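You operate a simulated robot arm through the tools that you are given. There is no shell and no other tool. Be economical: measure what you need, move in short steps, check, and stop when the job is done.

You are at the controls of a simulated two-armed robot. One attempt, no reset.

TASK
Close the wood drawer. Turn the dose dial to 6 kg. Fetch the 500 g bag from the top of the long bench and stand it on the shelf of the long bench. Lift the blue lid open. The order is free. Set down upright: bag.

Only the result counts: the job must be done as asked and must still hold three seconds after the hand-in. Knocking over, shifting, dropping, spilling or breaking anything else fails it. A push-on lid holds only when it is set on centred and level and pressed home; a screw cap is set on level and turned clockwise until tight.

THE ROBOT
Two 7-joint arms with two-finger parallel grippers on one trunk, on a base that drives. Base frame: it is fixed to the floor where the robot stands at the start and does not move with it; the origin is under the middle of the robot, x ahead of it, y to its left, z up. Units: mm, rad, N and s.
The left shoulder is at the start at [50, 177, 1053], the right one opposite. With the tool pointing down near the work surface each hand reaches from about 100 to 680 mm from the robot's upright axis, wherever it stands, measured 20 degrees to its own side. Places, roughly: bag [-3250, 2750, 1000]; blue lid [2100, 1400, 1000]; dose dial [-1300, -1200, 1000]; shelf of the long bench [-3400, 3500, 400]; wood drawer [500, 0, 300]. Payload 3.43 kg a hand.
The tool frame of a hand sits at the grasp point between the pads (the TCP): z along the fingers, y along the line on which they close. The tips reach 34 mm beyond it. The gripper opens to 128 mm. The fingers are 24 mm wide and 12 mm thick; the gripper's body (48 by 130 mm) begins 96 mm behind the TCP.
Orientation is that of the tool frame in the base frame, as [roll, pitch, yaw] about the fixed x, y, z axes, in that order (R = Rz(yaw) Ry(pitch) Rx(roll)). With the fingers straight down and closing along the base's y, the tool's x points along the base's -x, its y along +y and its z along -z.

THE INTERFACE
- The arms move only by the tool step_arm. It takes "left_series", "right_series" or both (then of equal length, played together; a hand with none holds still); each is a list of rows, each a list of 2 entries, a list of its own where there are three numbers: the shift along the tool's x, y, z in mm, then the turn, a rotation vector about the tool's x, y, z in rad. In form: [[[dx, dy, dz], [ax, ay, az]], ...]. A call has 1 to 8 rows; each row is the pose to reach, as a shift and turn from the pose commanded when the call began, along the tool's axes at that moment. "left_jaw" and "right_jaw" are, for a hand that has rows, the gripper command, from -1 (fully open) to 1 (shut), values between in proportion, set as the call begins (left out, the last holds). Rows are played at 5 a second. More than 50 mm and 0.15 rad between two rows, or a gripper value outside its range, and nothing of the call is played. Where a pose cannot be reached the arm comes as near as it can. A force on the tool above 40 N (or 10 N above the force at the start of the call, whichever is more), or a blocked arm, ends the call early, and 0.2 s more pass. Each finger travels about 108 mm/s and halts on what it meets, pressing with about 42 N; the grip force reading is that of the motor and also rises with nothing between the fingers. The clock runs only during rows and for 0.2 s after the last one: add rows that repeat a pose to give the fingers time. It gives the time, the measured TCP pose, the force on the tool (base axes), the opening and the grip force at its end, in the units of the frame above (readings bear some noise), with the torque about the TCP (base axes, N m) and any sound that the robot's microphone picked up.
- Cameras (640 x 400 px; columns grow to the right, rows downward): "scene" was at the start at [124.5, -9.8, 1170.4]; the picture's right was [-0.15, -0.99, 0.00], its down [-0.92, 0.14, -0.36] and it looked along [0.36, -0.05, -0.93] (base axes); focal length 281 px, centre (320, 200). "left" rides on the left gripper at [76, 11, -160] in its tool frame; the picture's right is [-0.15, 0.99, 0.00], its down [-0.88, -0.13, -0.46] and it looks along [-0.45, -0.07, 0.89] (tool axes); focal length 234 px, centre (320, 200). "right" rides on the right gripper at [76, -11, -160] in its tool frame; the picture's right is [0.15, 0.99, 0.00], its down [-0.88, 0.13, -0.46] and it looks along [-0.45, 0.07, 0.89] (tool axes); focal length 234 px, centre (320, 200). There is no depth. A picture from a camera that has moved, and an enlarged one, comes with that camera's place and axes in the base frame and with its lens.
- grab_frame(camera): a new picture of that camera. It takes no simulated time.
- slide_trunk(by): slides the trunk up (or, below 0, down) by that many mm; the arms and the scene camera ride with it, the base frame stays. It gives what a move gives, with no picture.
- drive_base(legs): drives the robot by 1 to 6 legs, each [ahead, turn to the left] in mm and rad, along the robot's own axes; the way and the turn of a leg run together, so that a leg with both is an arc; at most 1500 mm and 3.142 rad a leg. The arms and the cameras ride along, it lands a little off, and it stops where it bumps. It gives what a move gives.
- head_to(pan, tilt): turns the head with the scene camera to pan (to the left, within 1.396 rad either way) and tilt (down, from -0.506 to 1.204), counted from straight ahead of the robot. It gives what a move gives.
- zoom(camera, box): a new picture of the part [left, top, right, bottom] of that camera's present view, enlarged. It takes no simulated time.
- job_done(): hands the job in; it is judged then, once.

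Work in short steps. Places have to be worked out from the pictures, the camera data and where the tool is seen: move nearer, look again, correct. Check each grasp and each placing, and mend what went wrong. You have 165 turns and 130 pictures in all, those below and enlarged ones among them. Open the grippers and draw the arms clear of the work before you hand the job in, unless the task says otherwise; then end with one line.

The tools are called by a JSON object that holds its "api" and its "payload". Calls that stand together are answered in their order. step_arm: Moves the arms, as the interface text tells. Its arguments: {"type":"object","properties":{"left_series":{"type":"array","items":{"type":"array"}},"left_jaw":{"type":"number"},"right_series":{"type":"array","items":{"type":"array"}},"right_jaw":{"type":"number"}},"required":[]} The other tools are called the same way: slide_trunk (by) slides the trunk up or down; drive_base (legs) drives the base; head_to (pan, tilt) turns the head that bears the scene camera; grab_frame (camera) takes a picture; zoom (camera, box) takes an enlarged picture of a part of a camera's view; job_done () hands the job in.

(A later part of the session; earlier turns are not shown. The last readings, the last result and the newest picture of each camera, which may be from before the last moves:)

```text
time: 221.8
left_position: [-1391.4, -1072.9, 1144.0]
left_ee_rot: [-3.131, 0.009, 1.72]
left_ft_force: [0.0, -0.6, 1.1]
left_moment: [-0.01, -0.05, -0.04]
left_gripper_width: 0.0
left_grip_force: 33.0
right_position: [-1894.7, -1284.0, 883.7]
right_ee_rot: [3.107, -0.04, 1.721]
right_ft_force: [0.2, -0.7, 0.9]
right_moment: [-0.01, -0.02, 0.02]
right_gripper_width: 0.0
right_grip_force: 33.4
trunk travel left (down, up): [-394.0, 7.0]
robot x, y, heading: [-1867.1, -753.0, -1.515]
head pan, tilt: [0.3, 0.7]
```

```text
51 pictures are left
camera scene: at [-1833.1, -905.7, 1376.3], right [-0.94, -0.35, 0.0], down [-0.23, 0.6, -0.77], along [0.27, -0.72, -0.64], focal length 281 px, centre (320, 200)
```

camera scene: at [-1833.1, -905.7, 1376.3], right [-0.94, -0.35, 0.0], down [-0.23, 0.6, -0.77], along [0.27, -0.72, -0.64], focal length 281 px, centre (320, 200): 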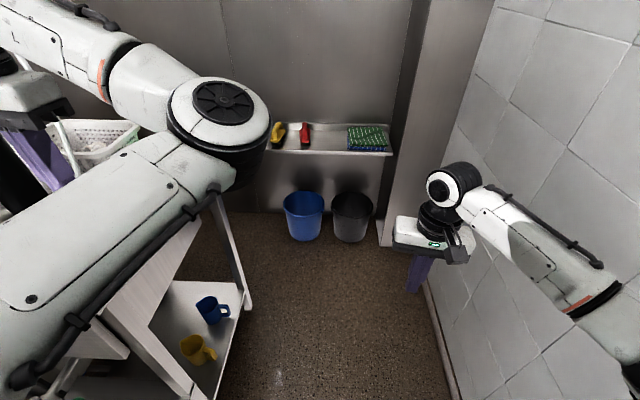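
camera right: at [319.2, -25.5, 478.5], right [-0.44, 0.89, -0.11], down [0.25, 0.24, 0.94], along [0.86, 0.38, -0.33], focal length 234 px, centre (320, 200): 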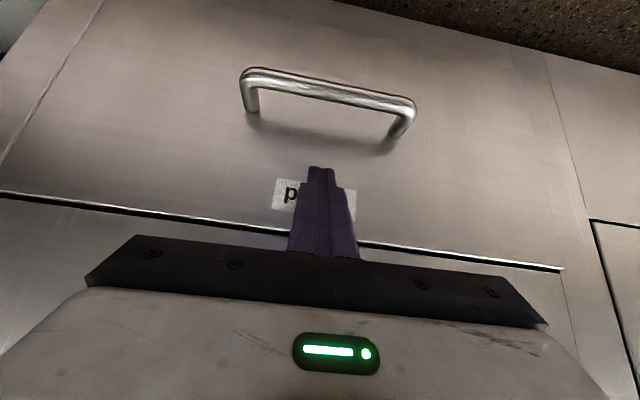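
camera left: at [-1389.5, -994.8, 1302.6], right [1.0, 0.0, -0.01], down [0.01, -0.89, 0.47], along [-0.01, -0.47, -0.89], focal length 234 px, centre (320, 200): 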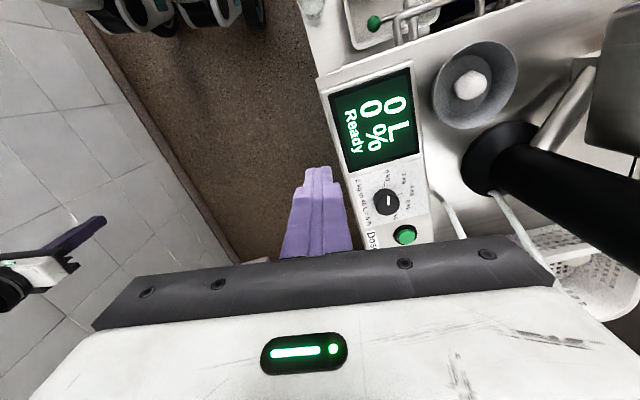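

Excellent: the left hand's camera sees the dial from above. Zoom to read the scale.

{"api": "zoom", "payload": {"camera": "left", "box": [340, 150, 452, 220]}}

```text
5.71 times, centred on (396, 185) of left
camera zoom: at [-1389.5, -994.8, 1302.6], right [1.0, 0.0, -0.01], down [0.01, -0.89, 0.47], along [-0.01, -0.47, -0.89], focal length 1338 px, centre (-114, 286)
```

zoom: 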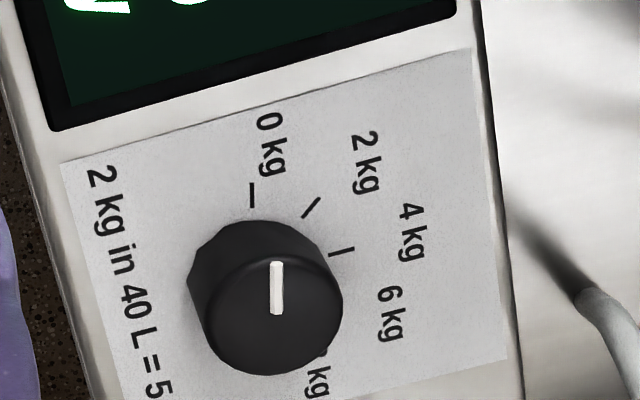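

The scale: 0 kg up, then 2, 4, 6, 8 kg clockwise at about 36° steps; the pointer is at 0. Knob top about [-1294,-1160,1000]. I move the left hand above it with jaws part open.

{"api": "step_arm", "payload": {"left_series": [[[-25, 21, 0], [0, 0, 0]], [[-50, 42, 0], [0, 0, 0]], [[-75, 62, 0], [0, 0, 0]], [[-100, 83, 0], [0, 0, 0]], [[-100, 83, 0], [0, 0, 0]]], "left_jaw": -0.1}}

{"api": "grab_frame", "payload": {"camera": "left"}}

```text
time: 223.0
left_position: [-1292.5, -1157.6, 1144.4]
left_ee_rot: [-3.131, 0.01, 1.722]
left_ft_force: [0.4, -0.5, 0.1]
left_moment: [-0.06, -0.02, 0.01]
left_gripper_width: 70.4
left_grip_force: 0.0
right_position: [-1895.0, -1284.6, 883.1]
right_ee_rot: [3.107, -0.041, 1.721]
right_ft_force: [0.8, -0.2, 0.2]
right_moment: [-0.01, 0.0, -0.01]
right_gripper_width: 0.0
right_grip_force: 32.8
trunk travel left (down, up): [-394.0, 7.0]
robot x, y, heading: [-1867.5, -753.3, -1.511]
head pan, tilt: [0.3, 0.7]
```

```text
49 pictures are left
camera left: at [-1291.1, -1079.9, 1303.1], right [1.0, 0.0, -0.01], down [0.01, -0.89, 0.47], along [-0.01, -0.47, -0.89], focal length 234 px, centre (320, 200)
```

left: 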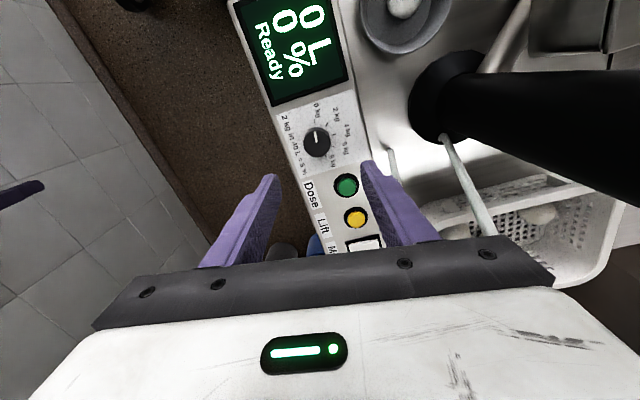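

Zoom for an exact reading of knob and marks.

{"api": "zoom", "payload": {"camera": "left", "box": [270, 90, 382, 160]}}

```text
5.71 times, centred on (326, 125) of left
camera zoom: at [-1291.1, -1079.9, 1303.1], right [1.0, 0.0, -0.01], down [0.01, -0.89, 0.47], along [-0.01, -0.47, -0.89], focal length 1338 px, centre (286, 629)
```

zoom: 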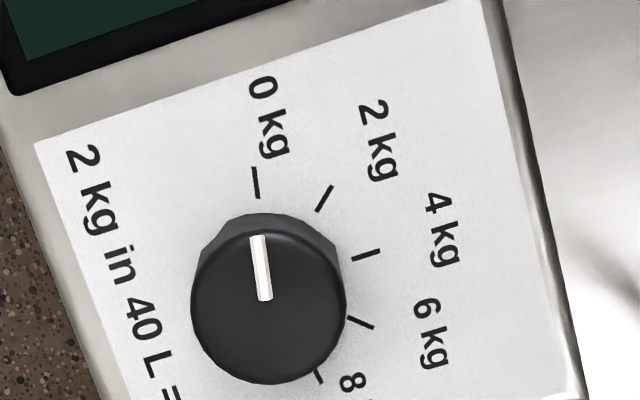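

Marks are 40° apart, so 0→6 kg is 120° clockwise; knob axis [-1298,-1155], top z 1006, panel about 991. I descend around the knob.

{"api": "step_arm", "payload": {"left_series": [[[3.4, -5, 0], [0, 0, 0]], [[3.4, -5, 35], [0, 0, 0]], [[3.4, -5, 70], [0, 0, 0]], [[3.4, -5, 100], [0, 0, 0]], [[3.4, -5, 115], [0, 0, 0]]]}}

{"api": "grab_frame", "payload": {"camera": "left"}}

```text
time: 224.2
left_position: [-1299.2, -1154.9, 1028.3]
left_ee_rot: [-3.134, 0.011, 1.722]
left_ft_force: [0.4, 1.2, 0.7]
left_moment: [0.05, -0.05, -0.03]
left_gripper_width: 70.6
left_grip_force: 0.6
right_position: [-1893.8, -1285.4, 884.5]
right_ee_rot: [3.106, -0.039, 1.723]
right_ft_force: [0.0, 0.0, -0.6]
right_moment: [0.03, 0.01, -0.02]
right_gripper_width: 0.0
right_grip_force: 33.5
trunk travel left (down, up): [-394.0, 7.0]
robot x, y, heading: [-1864.8, -756.1, -1.515]
head pan, tilt: [0.3, 0.7]
```

```text
47 pictures are left
camera left: at [-1298.4, -1077.7, 1187.7], right [1.0, 0.0, -0.01], down [0.01, -0.89, 0.47], along [-0.01, -0.47, -0.89], focal length 234 px, centre (320, 200)
```

left: 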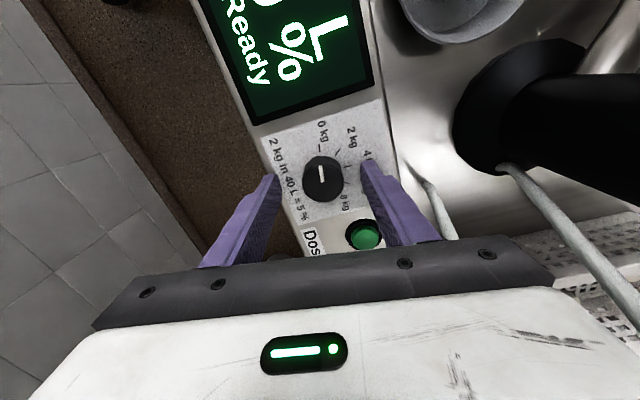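

The knob is centred between the fingertips. Close on it.

{"api": "step_arm", "payload": {"left_series": [[[0, 0, 0], [0, 0, 0]], [[0, 0, 0], [0, 0, 0]], [[0, 0, 0], [0, 0, 0]]], "left_jaw": 0.8}}

{"api": "step_arm", "payload": {"left_series": [[[0, 0, 0], [0, 0, 0.14]], [[0, 0, 0], [0, 0, 0.28]], [[0, 0, 0], [0, 0, 0.42]], [[0, 0, 0], [0, 0, 0.56]], [[0, 0, 0], [0, 0, 0.7]]]}}

{"api": "grab_frame", "payload": {"camera": "left"}}

```text
time: 225.0
left_position: [-1296.4, -1152.9, 1030.0]
left_ee_rot: [-3.133, 0.012, 1.723]
left_ft_force: [14.9, -0.6, 3.8]
left_moment: [-0.1, -0.68, -0.09]
left_gripper_width: 33.4
left_grip_force: 45.2
right_position: [-1893.2, -1285.6, 884.0]
right_ee_rot: [3.109, -0.041, 1.722]
right_ft_force: [-0.3, 0.0, 0.0]
right_moment: [-0.03, -0.02, -0.01]
right_gripper_width: 0.1
right_grip_force: 33.6
trunk travel left (down, up): [-394.0, 7.0]
robot x, y, heading: [-1862.0, -757.8, -1.514]
head pan, tilt: [0.3, 0.7]
```

```text
time: 226.2
left_position: [-1297.9, -1153.2, 1030.0]
left_ee_rot: [-3.138, 0.011, 1.022]
left_ft_force: [12.0, 12.4, 2.7]
left_moment: [1.04, -0.61, 0.04]
left_gripper_width: 33.4
left_grip_force: 45.1
right_position: [-1893.2, -1284.8, 884.9]
right_ee_rot: [3.108, -0.038, 1.722]
right_ft_force: [0.5, 0.1, -0.6]
right_moment: [-0.01, 0.04, 0.01]
right_gripper_width: 0.0
right_grip_force: 32.9
trunk travel left (down, up): [-394.0, 7.0]
robot x, y, heading: [-1868.8, -755.8, -1.509]
head pan, tilt: [0.3, 0.7]
```

```text
46 pictures are left
camera left: at [-1247.7, -1095.1, 1187.4], right [0.77, -0.64, 0.0], down [-0.57, -0.68, 0.47], along [-0.3, -0.36, -0.88], focal length 234 px, centre (320, 200)
```

left: 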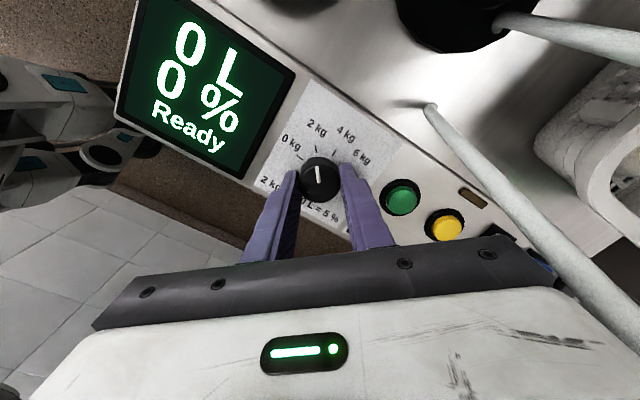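

The knob turns with the grip. Continue to about 120° in total.

{"api": "step_arm", "payload": {"left_series": [[[0, 0, 0], [0, 0, 0.14]], [[0, 0, 0], [0, 0, 0.28]], [[0, 0, 0], [0, 0, 0.42]], [[0, 0, 0], [0, 0, 0.56]], [[0, 0, 0], [0, 0, 0.7]], [[0, 0, 0], [0, 0, 0.84]], [[0, 0, 0], [0, 0, 0.98]]]}}

{"api": "step_arm", "payload": {"left_series": [[[0, 0, 0], [0, 0, 0.14]], [[0, 0, 0], [0, 0, 0.28]], [[0, 0, 0], [0, 0, 0.4]], [[0, 0, 0], [0, 0, 0.4]]]}}

{"api": "grab_frame", "payload": {"camera": "left"}}

```text
time: 227.8
left_position: [-1299.6, -1151.8, 1029.9]
left_ee_rot: [3.135, 0.012, 0.042]
left_ft_force: [2.3, 25.3, -4.7]
left_moment: [0.84, 1.11, 0.09]
left_gripper_width: 33.4
left_grip_force: 45.1
right_position: [-1895.1, -1282.7, 884.6]
right_ee_rot: [3.107, -0.038, 1.723]
right_ft_force: [0.0, -0.3, 0.4]
right_moment: [0.03, 0.0, -0.01]
right_gripper_width: 0.2
right_grip_force: 33.1
trunk travel left (down, up): [-394.0, 7.0]
robot x, y, heading: [-1866.7, -753.2, -1.512]
head pan, tilt: [0.3, 0.7]
```

```text
time: 228.2
left_position: [-1299.6, -1152.2, 1029.3]
left_ee_rot: [-3.132, 0.012, -0.038]
left_ft_force: [-2.2, 8.4, 5.7]
left_moment: [0.53, 0.23, -0.12]
left_gripper_width: 33.0
left_grip_force: 44.8
left hand out of reach, approached as far as the arm can: row 1
right_position: [-1895.1, -1284.3, 884.6]
right_ee_rot: [3.104, -0.04, 1.724]
right_ft_force: [-0.2, 0.1, -0.2]
right_moment: [0.0, 0.01, -0.01]
right_gripper_width: 0.0
right_grip_force: 32.9
trunk travel left (down, up): [-394.0, 7.0]
robot x, y, heading: [-1865.7, -755.7, -1.509]
head pan, tilt: [0.3, 0.7]
stopped in row 1 (left hand): the force on the tool passed its limit at 51 N (the readings are from after the stop); the commanded pose is now the measured one
```

```text
45 pictures are left
camera left: at [-1222.4, -1169.3, 1187.4], right [-0.19, -0.98, -0.01], down [-0.87, 0.16, 0.47], along [-0.46, 0.09, -0.88], focal length 234 px, centre (320, 200)
```

left: 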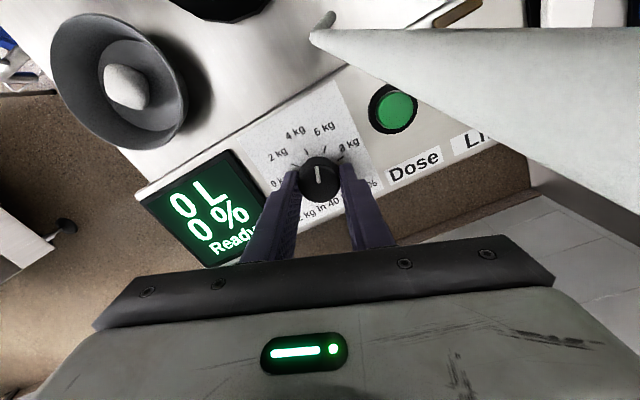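

The wrist reached its limit at about 101°. I release slightly, turn the hand back, regrip and finish the turn.

{"api": "step_arm", "payload": {"left_series": [[[0, 0, 0], [0, 0, 0]], [[0, 0, 0], [0, 0, 0]], [[0, 0, 0], [0, 0, -0.14]], [[0, 0, 0], [0, 0, -0.28]], [[0, 0, 0], [0, 0, -0.42]], [[0, 0, 0], [0, 0, -0.56]], [[0, 0, 0], [0, 0, -0.7]], [[0, 0, 0], [0, 0, -0.8]]], "left_jaw": 0.32}}

{"api": "zoom", "payload": {"camera": "left", "box": [256, 120, 384, 200]}}

```text
time: 230.0
left_position: [-1300.7, -1155.7, 1028.9]
left_ee_rot: [-3.132, 0.002, 0.753]
left_ft_force: [-8.8, -11.9, 16.4]
left_moment: [-0.65, -0.14, -0.45]
left_gripper_width: 45.1
left_grip_force: 1.8
right_position: [-1895.7, -1285.8, 884.3]
right_ee_rot: [3.104, -0.041, 1.722]
right_ft_force: [-0.1, 0.6, -0.1]
right_moment: [0.01, 0.0, 0.02]
right_gripper_width: 0.0
right_grip_force: 33.1
trunk travel left (down, up): [-394.0, 7.0]
robot x, y, heading: [-1867.3, -755.1, -1.513]
head pan, tilt: [0.3, 0.7]
```

```text
5.00 times, centred on (320, 160) of left
camera zoom: at [-1237.1, -1114.3, 1188.0], right [0.57, -0.82, -0.01], down [-0.73, -0.51, 0.46], along [-0.38, -0.26, -0.89], focal length 1171 px, centre (320, 400)
```

zoom: 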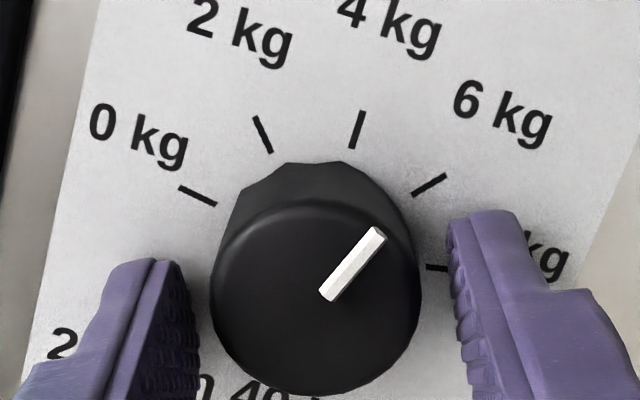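

Pointer now at about 5.2 kg; 16° more is needed. Regrip and turn 0.28 rad.

{"api": "step_arm", "payload": {"left_series": [[[0, 0, 0], [0, 0, 0]], [[0, 0, 0], [0, 0, 0]], [[0, 0, 0], [0, 0, 0.1]], [[0, 0, 0], [0, 0, 0.2]], [[0, 0, 0], [0, 0, 0.285]], [[0, 0, 0], [0, 0, 0.285]]], "left_jaw": 0.8}}

{"api": "step_arm", "payload": {"left_series": [[[0, 0, 0], [0, 0, 0]], [[0, 0, 0], [0, 0, 0]], [[0, 0, -5], [0, 0, 0]], [[0, 0, -30], [0, 0, 0]]], "left_jaw": 0.1}}

{"api": "zoom", "payload": {"camera": "left", "box": [256, 110, 384, 190]}}

```text
time: 231.4
left_position: [-1298.1, -1153.3, 1029.2]
left_ee_rot: [-3.13, 0.005, 0.469]
left_ft_force: [6.1, -5.5, 19.2]
left_moment: [0.2, -1.3, -0.14]
left_gripper_width: 33.2
left_grip_force: 44.8
right_position: [-1895.5, -1284.8, 884.9]
right_ee_rot: [3.106, -0.038, 1.726]
right_ft_force: [-0.7, 0.7, 0.6]
right_moment: [0.01, 0.0, -0.01]
right_gripper_width: 0.0
right_grip_force: 32.9
trunk travel left (down, up): [-394.0, 7.0]
robot x, y, heading: [-1868.7, -755.4, -1.509]
head pan, tilt: [0.3, 0.7]
```

```text
time: 232.4
left_position: [-1299.3, -1154.8, 1057.6]
left_ee_rot: [-3.13, 0.007, 0.47]
left_ft_force: [-1.5, 0.2, -0.9]
left_moment: [-0.03, 0.01, -0.01]
left_gripper_width: 57.5
left_grip_force: 0.1
right_position: [-1895.0, -1284.5, 884.2]
right_ee_rot: [3.107, -0.04, 1.723]
right_ft_force: [0.6, 0.7, -0.3]
right_moment: [-0.03, 0.01, 0.01]
right_gripper_width: 0.0
right_grip_force: 33.2
trunk travel left (down, up): [-394.0, 7.0]
robot x, y, heading: [-1866.2, -754.9, -1.51]
head pan, tilt: [0.3, 0.7]
```

```text
5.00 times, centred on (320, 150) of left
camera zoom: at [-1225.0, -1134.1, 1216.6], right [0.32, -0.95, -0.01], down [-0.84, -0.29, 0.46], along [-0.44, -0.14, -0.89], focal length 1171 px, centre (320, 450)
```

zoom: 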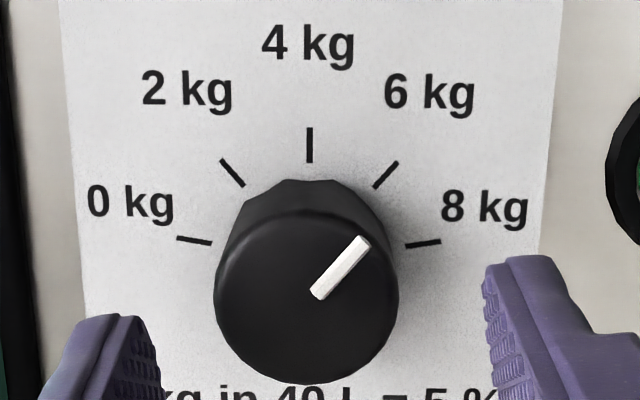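

The pointer is on the 6 kg mark. I raise the left hand and turn its wrist back to neutral.

{"api": "step_arm", "payload": {"left_series": [[[0, 0, -45], [0, 0, 0]], [[0, 0, -88], [0, 0, -0.14]], [[0, 0, -88], [0, 0, -0.28]], [[0, 0, -88], [0, 0, -0.42]], [[0, 0, -88], [0, 0, -0.56]], [[0, 0, -88], [0, 0, -0.7]], [[0, 0, -88], [0, 0, -0.84]], [[0, 0, -88], [0, 0, -0.98]]]}}

{"api": "drive_base", "payload": {"legs": [[-700, 0]]}}

{"api": "head_to", "payload": {"pan": 1.0, "tilt": 0.5}}

{"api": "grab_frame", "payload": {"camera": "scene"}}

```text
time: 234.2
left_position: [-1297.8, -1156.0, 1145.4]
left_ee_rot: [-3.127, -0.007, 1.453]
left_ft_force: [-0.3, -0.5, 0.2]
left_moment: [-0.02, 0.0, 0.02]
left_gripper_width: 57.6
left_grip_force: 0.0
right_position: [-1895.0, -1284.9, 885.5]
right_ee_rot: [3.106, -0.04, 1.722]
right_ft_force: [0.1, 1.5, -0.1]
right_moment: [0.0, 0.0, 0.01]
right_gripper_width: 0.0
right_grip_force: 33.1
trunk travel left (down, up): [-394.0, 7.0]
robot x, y, heading: [-1866.1, -755.5, -1.515]
head pan, tilt: [0.3, 0.7]
```

```text
time: 237.9
left_position: [-1339.7, -477.9, 1145.4]
left_ee_rot: [-3.128, -0.007, 1.441]
left_ft_force: [-0.3, 0.2, -0.2]
left_moment: [0.01, -0.05, 0.02]
left_gripper_width: 57.3
left_grip_force: 0.0
right_position: [-1937.3, -599.7, 884.4]
right_ee_rot: [3.107, -0.04, 1.713]
right_ft_force: [0.5, -0.4, 0.0]
right_moment: [-0.03, -0.02, -0.02]
right_gripper_width: 0.3
right_grip_force: 32.8
trunk travel left (down, up): [-394.0, 7.0]
robot x, y, heading: [-1903.3, -73.7, -1.521]
head pan, tilt: [0.3, 0.7]
```

```text
time: 239.0
left_position: [-1339.0, -477.9, 1144.3]
left_ee_rot: [-3.127, -0.009, 1.441]
left_ft_force: [-0.5, 0.3, 1.2]
left_moment: [-0.02, 0.01, -0.01]
left_gripper_width: 57.7
left_grip_force: 0.0
right_position: [-1937.6, -600.5, 883.5]
right_ee_rot: [3.106, -0.04, 1.711]
right_ft_force: [-0.3, 0.0, -0.7]
right_moment: [0.03, -0.02, -0.01]
right_gripper_width: 0.0
right_grip_force: 32.8
trunk travel left (down, up): [-394.0, 7.0]
robot x, y, heading: [-1900.3, -71.2, -1.521]
head pan, tilt: [1.0, 0.499]
```

```text
42 pictures are left
camera scene: at [-1822.4, -188.3, 1394.0], right [-0.5, -0.87, 0.0], down [-0.42, 0.24, -0.88], along [0.76, -0.44, -0.48], focal length 281 px, centre (320, 200)
```

scene: 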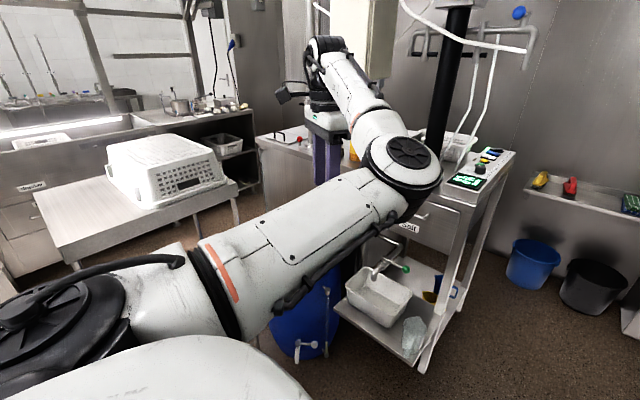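

I tuck the left hand, move to the open spot, and turn around to face up the corridor.

{"api": "step_arm", "payload": {"left_series": [[[8, -34, 20], [0, 0, 0]], [[16, -68, 40], [0, 0, 0]], [[24, -102, 60], [0, 0, 0]], [[32, -136, 80], [0, 0, 0]], [[40, -170, 100], [0, 0, 0]], [[48, -204, 120], [0, 0, 0]], [[55, -235, 140], [0, 0, 0]]], "left_jaw": 1}}

{"api": "drive_base", "payload": {"legs": [[320, 0], [0, -1.4], [0, -1.45]]}}

{"api": "head_to", "payload": {"pan": 0.0, "tilt": 0.5}}

{"api": "grab_frame", "payload": {"camera": "scene"}}

```text
time: 240.6
left_position: [-1471.2, -412.8, 1025.9]
left_ee_rot: [-3.136, 0.006, 1.473]
left_ft_force: [-0.3, -0.2, 0.3]
left_moment: [-0.01, 0.02, 0.0]
left_gripper_width: 0.5
left_grip_force: 33.2
left hand out of reach, approached as far as the arm can: row 5, 6, 7
right_position: [-1938.4, -601.3, 884.8]
right_ee_rot: [3.107, -0.042, 1.711]
right_ft_force: [-0.7, 0.3, 0.9]
right_moment: [-0.01, 0.04, 0.01]
right_gripper_width: 0.1
right_grip_force: 33.2
trunk travel left (down, up): [-394.0, 7.0]
robot x, y, heading: [-1904.6, -69.0, -1.522]
head pan, tilt: [1.0, 0.499]
```

```text
time: 249.7
left_position: [-2407.5, -215.2, 1022.0]
left_ee_rot: [-3.141, -0.01, -1.335]
left_ft_force: [0.4, 0.6, 0.1]
left_moment: [0.0, -0.04, 0.0]
left_gripper_width: 0.0
left_grip_force: 33.2
right_position: [-2030.1, 118.3, 884.5]
right_ee_rot: [3.108, -0.04, -1.095]
right_ft_force: [-0.2, 0.2, 0.8]
right_moment: [-0.03, 0.03, 0.01]
right_gripper_width: 0.2
right_grip_force: 32.5
trunk travel left (down, up): [-394.0, 7.0]
robot x, y, heading: [-1888.2, -394.8, 1.955]
head pan, tilt: [1.0, 0.499]
```

```text
time: 250.9
left_position: [-2409.0, -217.4, 1022.4]
left_ee_rot: [3.141, -0.008, -1.33]
left_ft_force: [0.2, -0.4, -0.1]
left_moment: [0.0, 0.01, -0.02]
left_gripper_width: 0.3
left_grip_force: 32.9
right_position: [-2032.0, 118.3, 885.3]
right_ee_rot: [3.105, -0.04, -1.096]
right_ft_force: [0.2, -0.3, -0.2]
right_moment: [0.01, 0.01, -0.02]
right_gripper_width: 0.1
right_grip_force: 33.0
trunk travel left (down, up): [-394.0, 7.0]
robot x, y, heading: [-1890.5, -394.2, 1.956]
head pan, tilt: [0.0, 0.499]
```

```text
41 pictures are left
camera scene: at [-1949.3, -245.8, 1394.1], right [0.93, 0.38, 0.0], down [0.18, -0.44, -0.88], along [-0.33, 0.81, -0.48], focal length 281 px, centre (320, 200)
```

scene: 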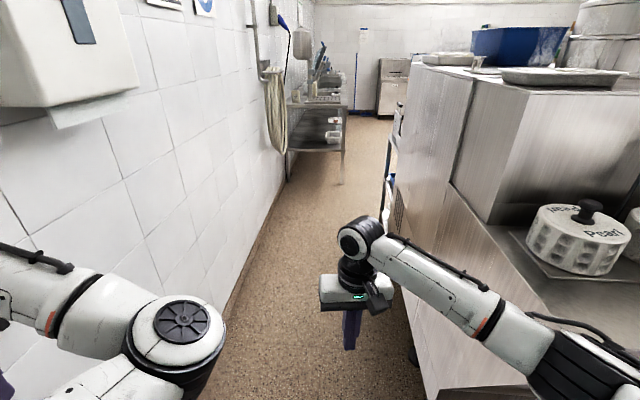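

Turned around. I lower the trunk and stretch the left hand forward and inward for the corridor.

{"api": "slide_trunk", "payload": {"by": -170}}

{"api": "step_arm", "payload": {"left_series": [[[-38, -15, 10], [0, 0, 0.0]], [[-76, -40, 20], [0, 0, -0.03]], [[-110, -65, 30], [0, 0, -0.06]], [[-145, -90, 40], [0, 0, -0.09]], [[-180, -115, 50], [0, 0, -0.12]], [[-210, -145, 60], [0, 0, -0.15]], [[-230, -175, 70], [0, 0, -0.15]]]}}

{"api": "grab_frame", "payload": {"camera": "scene"}}

```text
time: 252.9
left_position: [-2410.2, -217.2, 852.7]
left_ee_rot: [-3.141, -0.009, -1.33]
left_ft_force: [0.4, 0.0, 0.9]
left_moment: [-0.02, 0.02, 0.0]
left_gripper_width: 0.0
left_grip_force: 33.4
right_position: [-2030.0, 118.4, 714.4]
right_ee_rot: [3.107, -0.038, -1.094]
right_ft_force: [0.3, 0.1, -0.5]
right_moment: [0.05, 0.0, -0.01]
right_gripper_width: 0.0
right_grip_force: 33.5
trunk travel left (down, up): [-224.0, 177.0]
robot x, y, heading: [-1885.0, -393.6, 1.955]
head pan, tilt: [0.0, 0.499]
```

```text
time: 254.7
left_position: [-2336.6, 38.7, 791.9]
left_ee_rot: [3.11, 0.013, -1.116]
left_ft_force: [-0.3, 0.1, -0.4]
left_moment: [0.02, -0.02, -0.01]
left_gripper_width: 0.0
left_grip_force: 33.0
left hand out of reach, approached as far as the arm can: row 2, 3, 4, 5, 6, 7
right_position: [-2030.4, 118.0, 713.6]
right_ee_rot: [3.107, -0.042, -1.094]
right_ft_force: [-0.3, 0.6, -0.6]
right_moment: [0.0, 0.02, 0.01]
right_gripper_width: 0.3
right_grip_force: 32.5
trunk travel left (down, up): [-224.0, 177.0]
robot x, y, heading: [-1889.4, -395.2, 1.958]
head pan, tilt: [0.0, 0.499]
stopped in row 7 (left hand): the arm was blocked; the commanded pose is now the measured one
```

```text
40 pictures are left
camera scene: at [-1949.4, -245.8, 1224.1], right [0.93, 0.38, 0.0], down [0.18, -0.44, -0.88], along [-0.33, 0.81, -0.48], focal length 281 px, centre (320, 200)
```

scene: 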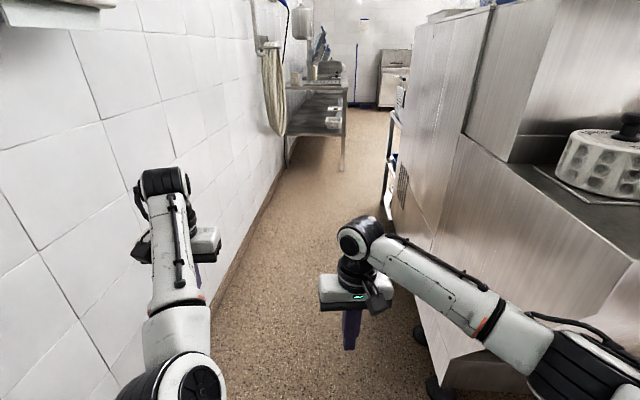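

Good pose. Drive up the corridor.

{"api": "drive_base", "payload": {"legs": [[0, 0.065], [950, 0], [0, -0.138], [900, 0]]}}

{"api": "grab_frame", "payload": {"camera": "scene"}}

```text
time: 265.1
left_position: [-2986.0, 1813.8, 791.2]
left_ee_rot: [3.111, 0.014, -1.199]
left_ft_force: [-0.5, 0.1, -0.3]
left_moment: [-0.03, 0.01, 0.02]
left_gripper_width: 0.0
left_grip_force: 33.1
right_position: [-2674.0, 1866.2, 714.1]
right_ee_rot: [3.107, -0.04, -1.177]
right_ft_force: [-0.2, -0.5, 0.9]
right_moment: [0.05, 0.02, 0.01]
right_gripper_width: 0.0
right_grip_force: 33.1
trunk travel left (down, up): [-224.0, 177.0]
robot x, y, heading: [-2571.4, 1346.5, 1.871]
head pan, tilt: [0.0, 0.499]
```

```text
39 pictures are left
camera scene: at [-2623.0, 1497.8, 1224.0], right [0.95, 0.3, 0.0], down [0.14, -0.46, -0.88], along [-0.26, 0.84, -0.48], focal length 281 px, centre (320, 200)
```

scene: 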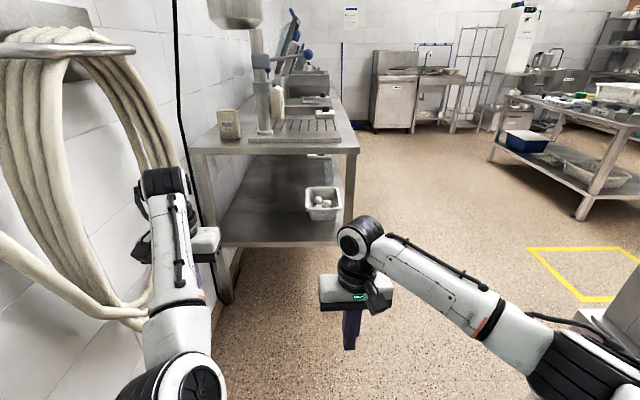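

The bag is visible ahead on the left. I raise the left hand and pitch it about 40° forward, before moving up to the bench end.

{"api": "step_arm", "payload": {"left_series": [[[5, 0, -34], [0, -0.09, 0]], [[10, 0, -68], [0, -0.18, 0]], [[15, 0, -102], [0, -0.27, 0]], [[20, 0, -136], [0, -0.36, 0]], [[25, 0, -170], [0, -0.45, 0]], [[30, 0, -204], [0, -0.54, 0]], [[35, 0, -238], [0, -0.63, 0]], [[40, 0, -260], [0, -0.7, 0]]], "left_jaw": -0.8}}

{"api": "grab_frame", "payload": {"camera": "scene"}}

```text
time: 267.1
left_position: [-3020.5, 1812.4, 1026.9]
left_ee_rot: [3.07, 0.723, -1.188]
left_ft_force: [-1.0, -0.7, -0.4]
left_moment: [-0.02, -0.04, -0.04]
left_gripper_width: 115.2
left_grip_force: 0.2
left hand out of reach, approached as far as the arm can: row 2, 3, 4, 5, 6, 7, 8
right_position: [-2674.1, 1867.2, 715.1]
right_ee_rot: [3.107, -0.041, -1.176]
right_ft_force: [0.1, -0.2, 0.7]
right_moment: [0.0, 0.0, 0.04]
right_gripper_width: 0.0
right_grip_force: 33.1
trunk travel left (down, up): [-224.0, 177.0]
robot x, y, heading: [-2572.2, 1342.2, 1.868]
head pan, tilt: [0.0, 0.499]
stopped in row 8 (left hand): the arm was blocked; the commanded pose is now the measured one
```

```text
38 pictures are left
camera scene: at [-2623.1, 1497.7, 1224.1], right [0.95, 0.3, 0.0], down [0.14, -0.46, -0.88], along [-0.26, 0.84, -0.48], focal length 281 px, centre (320, 200)
```

scene: 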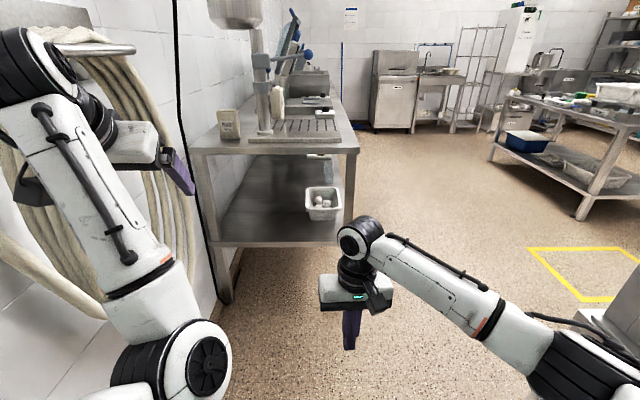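

Drive forward in two steps toward the bench end, watching the hose.

{"api": "drive_base", "payload": {"legs": [[400, 0], [240, 0]]}}

{"api": "head_to", "payload": {"pan": 0.5, "tilt": 0.5}}

{"api": "grab_frame", "payload": {"camera": "scene"}}

{"api": "grab_frame", "payload": {"camera": "left"}}

```text
time: 271.0
left_position: [-3214.2, 2429.9, 1027.6]
left_ee_rot: [3.069, 0.722, -1.186]
left_ft_force: [-1.4, -0.2, -0.5]
left_moment: [-0.02, 0.01, 0.02]
left_gripper_width: 115.3
left_grip_force: 0.1
right_position: [-2867.3, 2484.6, 713.8]
right_ee_rot: [3.107, -0.04, -1.175]
right_ft_force: [0.5, -0.2, 0.6]
right_moment: [0.01, -0.01, 0.03]
right_gripper_width: 0.0
right_grip_force: 33.0
trunk travel left (down, up): [-224.0, 177.0]
robot x, y, heading: [-2763.9, 1966.8, 1.874]
head pan, tilt: [0.0, 0.499]
```

```text
time: 272.0
left_position: [-3216.2, 2429.5, 1028.5]
left_ee_rot: [3.068, 0.724, -1.183]
left_ft_force: [0.1, 0.2, 0.0]
left_moment: [0.0, 0.01, 0.0]
left_gripper_width: 115.2
left_grip_force: 0.0
right_position: [-2868.7, 2485.5, 714.7]
right_ee_rot: [3.107, -0.039, -1.175]
right_ft_force: [0.0, 0.6, 0.6]
right_moment: [0.03, 0.01, -0.01]
right_gripper_width: 0.0
right_grip_force: 33.0
trunk travel left (down, up): [-224.0, 177.0]
robot x, y, heading: [-2767.3, 1966.6, 1.872]
head pan, tilt: [0.499, 0.499]
```

```text
37 pictures are left
camera scene: at [-2854.4, 2092.3, 1224.1], right [0.7, 0.72, 0.0], down [0.34, -0.33, -0.88], along [-0.63, 0.61, -0.48], focal length 281 px, centre (320, 200)
```

scene: 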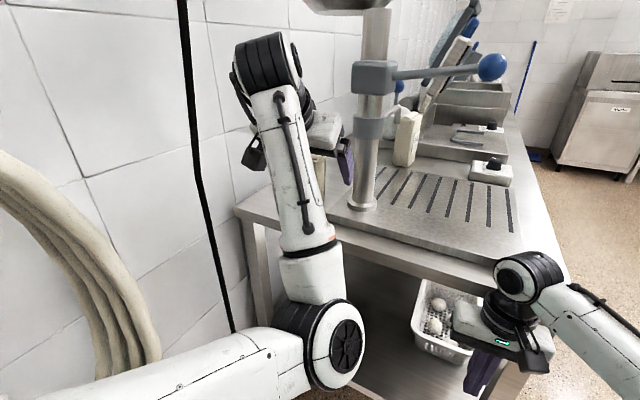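

```text
36 pictures are left
camera left: at [-3153.6, 2277.1, 1096.5], right [-0.94, -0.31, 0.15], down [0.01, 0.4, 0.92], along [-0.35, 0.86, -0.37], focal length 234 px, centre (320, 200)
```

left: 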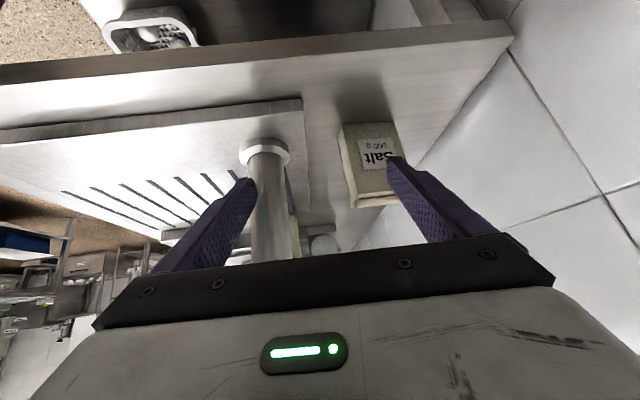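

Bag refined: centre [-3360,2533], broad face toward me, turned 13.5°. I align the left hand 100 mm before it, tilted 40° down.

{"api": "step_arm", "payload": {"left_series": [[[-9.6, 25, 19], [0.044, -0.038, 0.0245]], [[-19.2, 50, 38], [0.089, -0.076, 0.049]], [[-28.9, 75, 57], [0.133, -0.115, 0.0735]], [[-38.5, 100.6, 76], [0.178, -0.153, 0.098]], [[-38.5, 100.6, 76], [0.178, -0.153, 0.098]]]}}

{"api": "grab_frame", "payload": {"camera": "left"}}

```text
time: 273.2
left_position: [-3339.0, 2460.3, 1000.0]
left_ee_rot: [-3.14, 0.874, -1.335]
left_ft_force: [0.2, 0.1, 0.8]
left_moment: [0.02, -0.03, -0.02]
left_gripper_width: 115.4
left_grip_force: 0.1
right_position: [-2869.0, 2484.7, 713.7]
right_ee_rot: [3.107, -0.039, -1.175]
right_ft_force: [0.5, 0.3, -0.3]
right_moment: [0.02, 0.0, 0.04]
right_gripper_width: 0.0
right_grip_force: 32.8
trunk travel left (down, up): [-224.0, 177.0]
robot x, y, heading: [-2767.6, 1963.9, 1.872]
head pan, tilt: [0.499, 0.499]
```

```text
35 pictures are left
camera left: at [-3311.1, 2289.9, 1043.7], right [-0.98, -0.14, 0.11], down [0.08, 0.24, 0.97], along [-0.16, 0.96, -0.22], focal length 234 px, centre (320, 200)
```

left: 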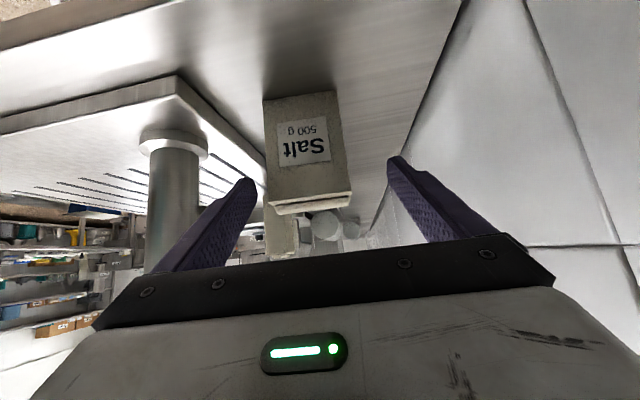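

Hand well aligned; the bag is about 12 mm to one side. I correct, open fully and advance 100 mm along the fingers.

{"api": "step_arm", "payload": {"left_series": [[[0, -12, 0], [0, 0, 0]], [[0, -12, 30], [0, 0, 0]], [[0, -12, 60], [0, 0, 0]], [[0, -12, 85], [0, 0, 0]], [[0, -12, 104], [0, 0, 0]]], "left_jaw": -1}}

{"api": "grab_frame", "payload": {"camera": "left"}}

```text
time: 274.4
left_position: [-3346.2, 2540.2, 932.7]
left_ee_rot: [-3.141, 0.875, -1.335]
left_ft_force: [0.8, 0.5, -0.4]
left_moment: [0.0, -0.01, -0.01]
left_gripper_width: 128.0
left_grip_force: 0.1
right_position: [-2868.4, 2485.4, 713.0]
right_ee_rot: [3.106, -0.04, -1.175]
right_ft_force: [0.0, -0.1, 0.4]
right_moment: [0.0, -0.03, 0.01]
right_gripper_width: 0.1
right_grip_force: 33.7
trunk travel left (down, up): [-224.0, 177.0]
robot x, y, heading: [-2764.9, 1961.9, 1.872]
head pan, tilt: [0.499, 0.499]
```

```text
34 pictures are left
camera left: at [-3317.4, 2369.6, 976.9], right [-0.98, -0.14, 0.11], down [0.08, 0.24, 0.97], along [-0.16, 0.96, -0.23], focal length 234 px, centre (320, 200)
```

left: 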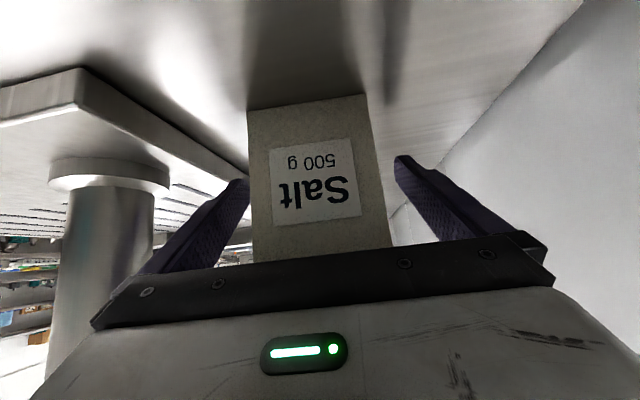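

The bag is between the fingers. Close on it.

{"api": "step_arm", "payload": {"left_series": [[[0, -4, 0], [0, 0, 0]], [[0, -4, 0], [0, 0, 0]], [[0, -4, 0], [0, 0, 0]], [[0, -4, 0], [0, 0, 0]]], "left_jaw": 1}}

```text
time: 275.4
left_position: [-3342.4, 2540.6, 933.3]
left_ee_rot: [3.141, 0.875, -1.334]
left_ft_force: [-1.4, 0.3, 0.7]
left_moment: [0.06, -0.02, 0.01]
left_gripper_width: 80.1
left_grip_force: 41.9
right_position: [-2868.3, 2485.2, 714.4]
right_ee_rot: [3.106, -0.039, -1.176]
right_ft_force: [0.7, 0.1, -0.3]
right_moment: [-0.02, 0.02, 0.03]
right_gripper_width: 0.2
right_grip_force: 33.2
trunk travel left (down, up): [-224.0, 177.0]
robot x, y, heading: [-2765.3, 1964.0, 1.873]
head pan, tilt: [0.499, 0.499]
```

Gripped at 80 mm width. Lift 40 mm, then draw straight back out past the bench end.

{"api": "step_arm", "payload": {"left_series": [[[-15.3, 0, -12.8], [0, 0, 0]], [[-30.7, 0, -25.6], [0, 0, 0]], [[-5, 0, -56.2], [0, 0, 0]], [[20.7, 0, -86.9], [0, 0, 0]], [[46.4, 0, -117.5], [0, 0, 0]], [[72.2, 0, -148.2], [0, 0, 0]], [[98, 0, -178.8], [0, 0, 0]], [[111, -5, -194], [0, 0, 0]]]}}

{"api": "grab_frame", "payload": {"camera": "left"}}

{"api": "grab_frame", "payload": {"camera": "scene"}}

```text
time: 277.4
left_position: [-3226.1, 2372.1, 992.6]
left_ee_rot: [-3.031, 0.93, -1.349]
left_ft_force: [-0.8, -0.1, -4.7]
left_moment: [0.08, -0.03, -0.02]
left_gripper_width: 79.9
left_grip_force: 41.6
right_position: [-2848.8, 2494.8, 712.2]
right_ee_rot: [3.086, -0.039, -1.198]
right_ft_force: [0.7, 0.5, 0.0]
right_moment: [-0.04, 0.17, 0.01]
right_gripper_width: 0.0
right_grip_force: 32.8
trunk travel left (down, up): [-224.0, 177.0]
robot x, y, heading: [-2763.0, 1968.1, 1.799]
head pan, tilt: [0.499, 0.499]
stopped in row 8 (left hand): the arm was blocked; the commanded pose is now the measured one
```

```text
33 pictures are left
camera left: at [-3217.6, 2197.2, 1026.6], right [-1.0, -0.04, 0.05], down [0.04, 0.17, 0.99], along [-0.05, 0.99, -0.16], focal length 234 px, centre (320, 200)
```

left: 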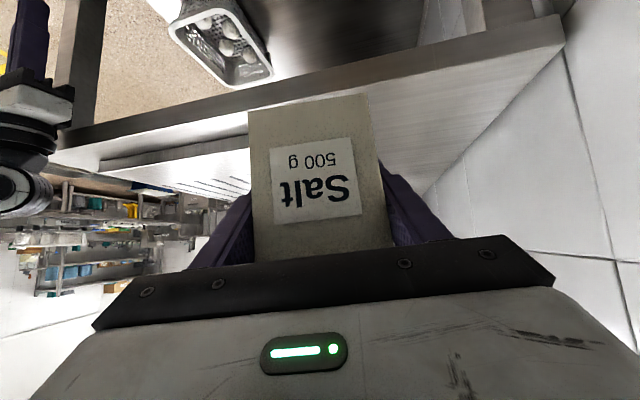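

```text
32 pictures are left
camera scene: at [-2819.9, 2111.0, 1225.0], right [0.75, 0.66, -0.02], down [0.3, -0.36, -0.88], along [-0.59, 0.65, -0.47], focal length 281 px, centre (320, 200)
```

scene: 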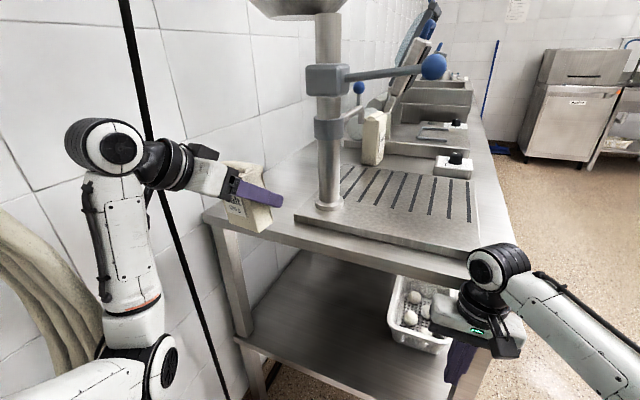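

The bag is held well, but the left elbow pressed the wall and turned the base slightly. I back off a little and turn right to take the elbow off the wall.

{"api": "drive_base", "payload": {"legs": [[-70, 0], [0, -0.25]]}}

{"api": "grab_frame", "payload": {"camera": "scene"}}

```text
time: 278.2
left_position: [-3225.0, 2363.8, 997.8]
left_ee_rot: [-2.974, 0.956, -1.33]
left_ft_force: [-0.1, 0.4, -4.8]
left_moment: [0.11, 0.0, -0.01]
left_gripper_width: 79.8
left_grip_force: 42.3
right_position: [-2848.6, 2478.8, 713.5]
right_ee_rot: [3.102, -0.041, -1.202]
right_ft_force: [1.2, 0.3, 0.5]
right_moment: [-0.01, 0.07, 0.03]
right_gripper_width: 0.0
right_grip_force: 33.3
trunk travel left (down, up): [-224.0, 177.0]
robot x, y, heading: [-2755.5, 1957.1, 1.789]
head pan, tilt: [0.499, 0.499]
stopped in leg 1: the robot was blocked; the commanded pose is now the measured one
```

```text
31 pictures are left
camera scene: at [-2828.6, 2092.3, 1223.5], right [0.75, 0.66, -0.01], down [0.31, -0.36, -0.88], along [-0.58, 0.66, -0.48], focal length 281 px, centre (320, 200)
```

scene: 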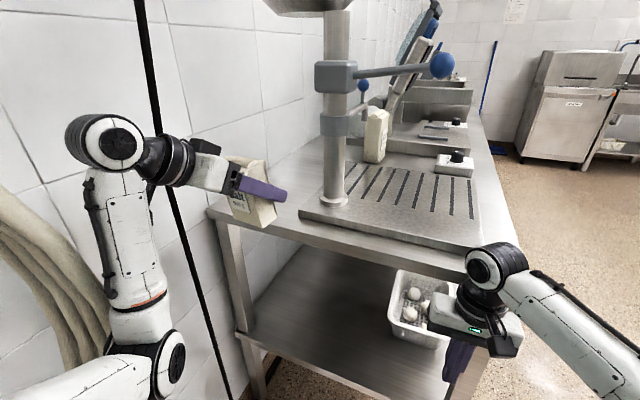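

The elbow is catching the hose. I stretch the left hand forward and to the right (still above the bench top), levelling the bag, to pull the elbow off.

{"api": "step_arm", "payload": {"left_series": [[[-12, -21, 16], [-0.04, 0.02, 0]], [[-24, -43, 32], [-0.08, 0.04, 0]], [[-35, -65, 48], [-0.12, 0.06, 0]], [[-47, -86, 64], [-0.165, 0.083, -0.006]]]}}

{"api": "drive_base", "payload": {"legs": [[0, -0.15]]}}

{"api": "grab_frame", "payload": {"camera": "scene"}}

```text
time: 279.2
left_position: [-3155.3, 2450.0, 1004.8]
left_ee_rot: [-3.141, 0.872, -1.327]
left_ft_force: [0.7, 0.4, -4.7]
left_moment: [0.08, 0.03, 0.02]
left_gripper_width: 79.8
left_grip_force: 41.7
right_position: [-2851.1, 2478.1, 714.3]
right_ee_rot: [3.108, -0.041, -1.204]
right_ft_force: [-0.1, 0.1, 0.3]
right_moment: [-0.04, 0.05, 0.0]
right_gripper_width: 0.0
right_grip_force: 33.1
trunk travel left (down, up): [-224.0, 177.0]
robot x, y, heading: [-2758.5, 1956.8, 1.793]
head pan, tilt: [0.499, 0.499]
```

```text
time: 280.2
left_position: [-3078.4, 2503.3, 1005.9]
left_ee_rot: [-3.141, 0.872, -1.472]
left_ft_force: [0.5, 1.1, -5.3]
left_moment: [0.09, 0.01, -0.02]
left_gripper_width: 79.8
left_grip_force: 42.0
right_position: [-2773.6, 2485.5, 714.0]
right_ee_rot: [3.105, -0.04, -1.353]
right_ft_force: [0.6, 0.4, -0.7]
right_moment: [-0.01, 0.0, 0.01]
right_gripper_width: 0.0
right_grip_force: 32.2
trunk travel left (down, up): [-224.0, 177.0]
robot x, y, heading: [-2756.5, 1952.3, 1.641]
head pan, tilt: [0.499, 0.499]
```

```text
30 pictures are left
camera scene: at [-2814.6, 2099.4, 1224.0], right [0.84, 0.54, 0.0], down [0.26, -0.4, -0.88], along [-0.48, 0.74, -0.48], focal length 281 px, centre (320, 200)
```

scene: 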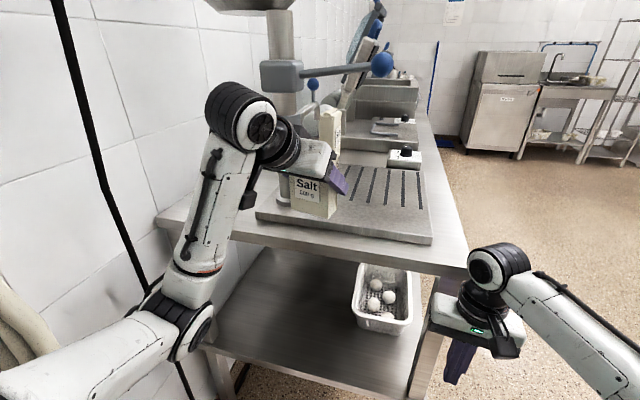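

Free now. I back up so the bag clears the bench end before lowering.

{"api": "drive_base", "payload": {"legs": [[-130, 0]]}}

{"api": "slide_trunk", "payload": {"by": -215}}

{"api": "grab_frame", "payload": {"camera": "scene"}}

```text
time: 281.5
left_position: [-3067.0, 2376.4, 1002.7]
left_ee_rot: [-3.14, 0.871, -1.477]
left_ft_force: [1.2, -1.5, -5.0]
left_moment: [0.09, 0.0, 0.01]
left_gripper_width: 79.8
left_grip_force: 42.3
right_position: [-2761.2, 2357.2, 714.4]
right_ee_rot: [3.108, -0.04, -1.353]
right_ft_force: [0.7, -0.5, 0.2]
right_moment: [0.04, 0.0, -0.01]
right_gripper_width: 0.0
right_grip_force: 33.4
trunk travel left (down, up): [-224.0, 177.0]
robot x, y, heading: [-2746.1, 1826.2, 1.639]
head pan, tilt: [0.499, 0.499]
```

```text
time: 283.8
left_position: [-3066.2, 2376.7, 788.8]
left_ee_rot: [-3.141, 0.871, -1.476]
left_ft_force: [0.4, 0.0, -6.0]
left_moment: [0.1, 0.03, 0.01]
left_gripper_width: 79.9
left_grip_force: 42.6
right_position: [-2763.0, 2356.5, 498.4]
right_ee_rot: [3.11, -0.041, -1.354]
right_ft_force: [-0.3, 0.0, 0.2]
right_moment: [-0.04, -0.01, 0.02]
right_gripper_width: 0.1
right_grip_force: 33.1
trunk travel left (down, up): [-9.0, 392.0]
robot x, y, heading: [-2747.4, 1826.4, 1.637]
head pan, tilt: [0.499, 0.499]
```

```text
29 pictures are left
camera scene: at [-2805.0, 1971.5, 1009.0], right [0.84, 0.54, 0.0], down [0.26, -0.4, -0.88], along [-0.47, 0.74, -0.48], focal length 281 px, centre (320, 200)
```

scene: 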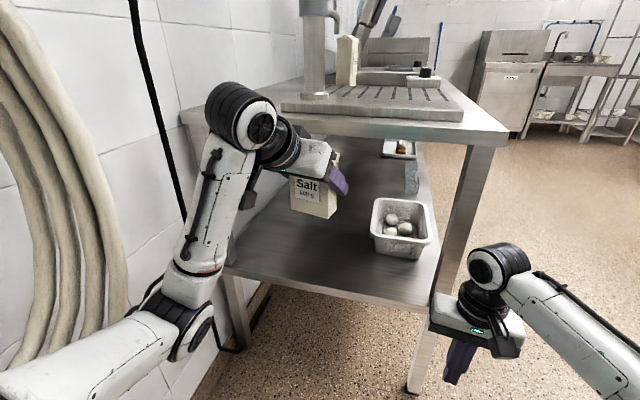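

Clear of the bench. I lower the hand 300 mm in front of the shelf's open end.

{"api": "step_arm", "payload": {"left_series": [[[32.8, 0, 27.6], [0, 0, 0]], [[65.6, 0, 55.2], [0, 0, 0]], [[98.4, 0, 82.8], [0, 0, 0]], [[131.2, 0, 110.4], [0, 0, 0]], [[164, 0, 138], [0, 0, 0]], [[196.8, 0, 165.6], [0, 0, 0]], [[229.5, 0, 193.2], [0, 0, 0]]]}}

{"api": "grab_frame", "payload": {"camera": "scene"}}

{"api": "grab_frame", "payload": {"camera": "left"}}

```text
time: 285.4
left_position: [-3062.4, 2380.0, 492.0]
left_ee_rot: [-3.122, 0.877, -1.463]
left_ft_force: [0.3, -0.4, -4.7]
left_moment: [0.05, 0.03, 0.02]
left_gripper_width: 80.1
left_grip_force: 42.0
right_position: [-2764.3, 2357.4, 497.5]
right_ee_rot: [3.105, -0.045, -1.356]
right_ft_force: [-0.3, 1.0, -0.1]
right_moment: [-0.01, 0.01, -0.02]
right_gripper_width: 0.2
right_grip_force: 32.7
trunk travel left (down, up): [-9.0, 392.0]
robot x, y, heading: [-2753.4, 1825.9, 1.643]
head pan, tilt: [0.499, 0.499]
```

```text
28 pictures are left
camera scene: at [-2803.7, 1974.7, 1007.6], right [0.84, 0.54, 0.0], down [0.26, -0.41, -0.88], along [-0.47, 0.74, -0.48], focal length 281 px, centre (320, 200)
```

scene: 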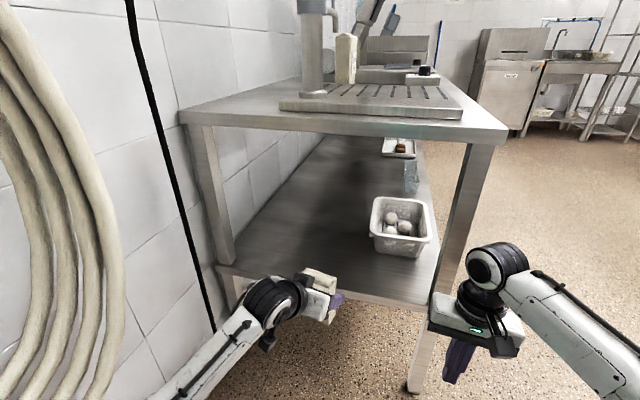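

```text
27 pictures are left
camera left: at [-3059.4, 2207.2, 535.4], right [-1.0, 0.0, 0.1], down [0.1, 0.22, 0.97], along [-0.02, 0.97, -0.22], focal length 234 px, centre (320, 200)
```

left: 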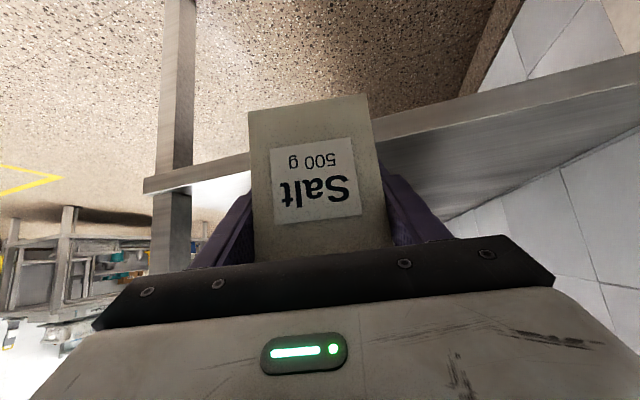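

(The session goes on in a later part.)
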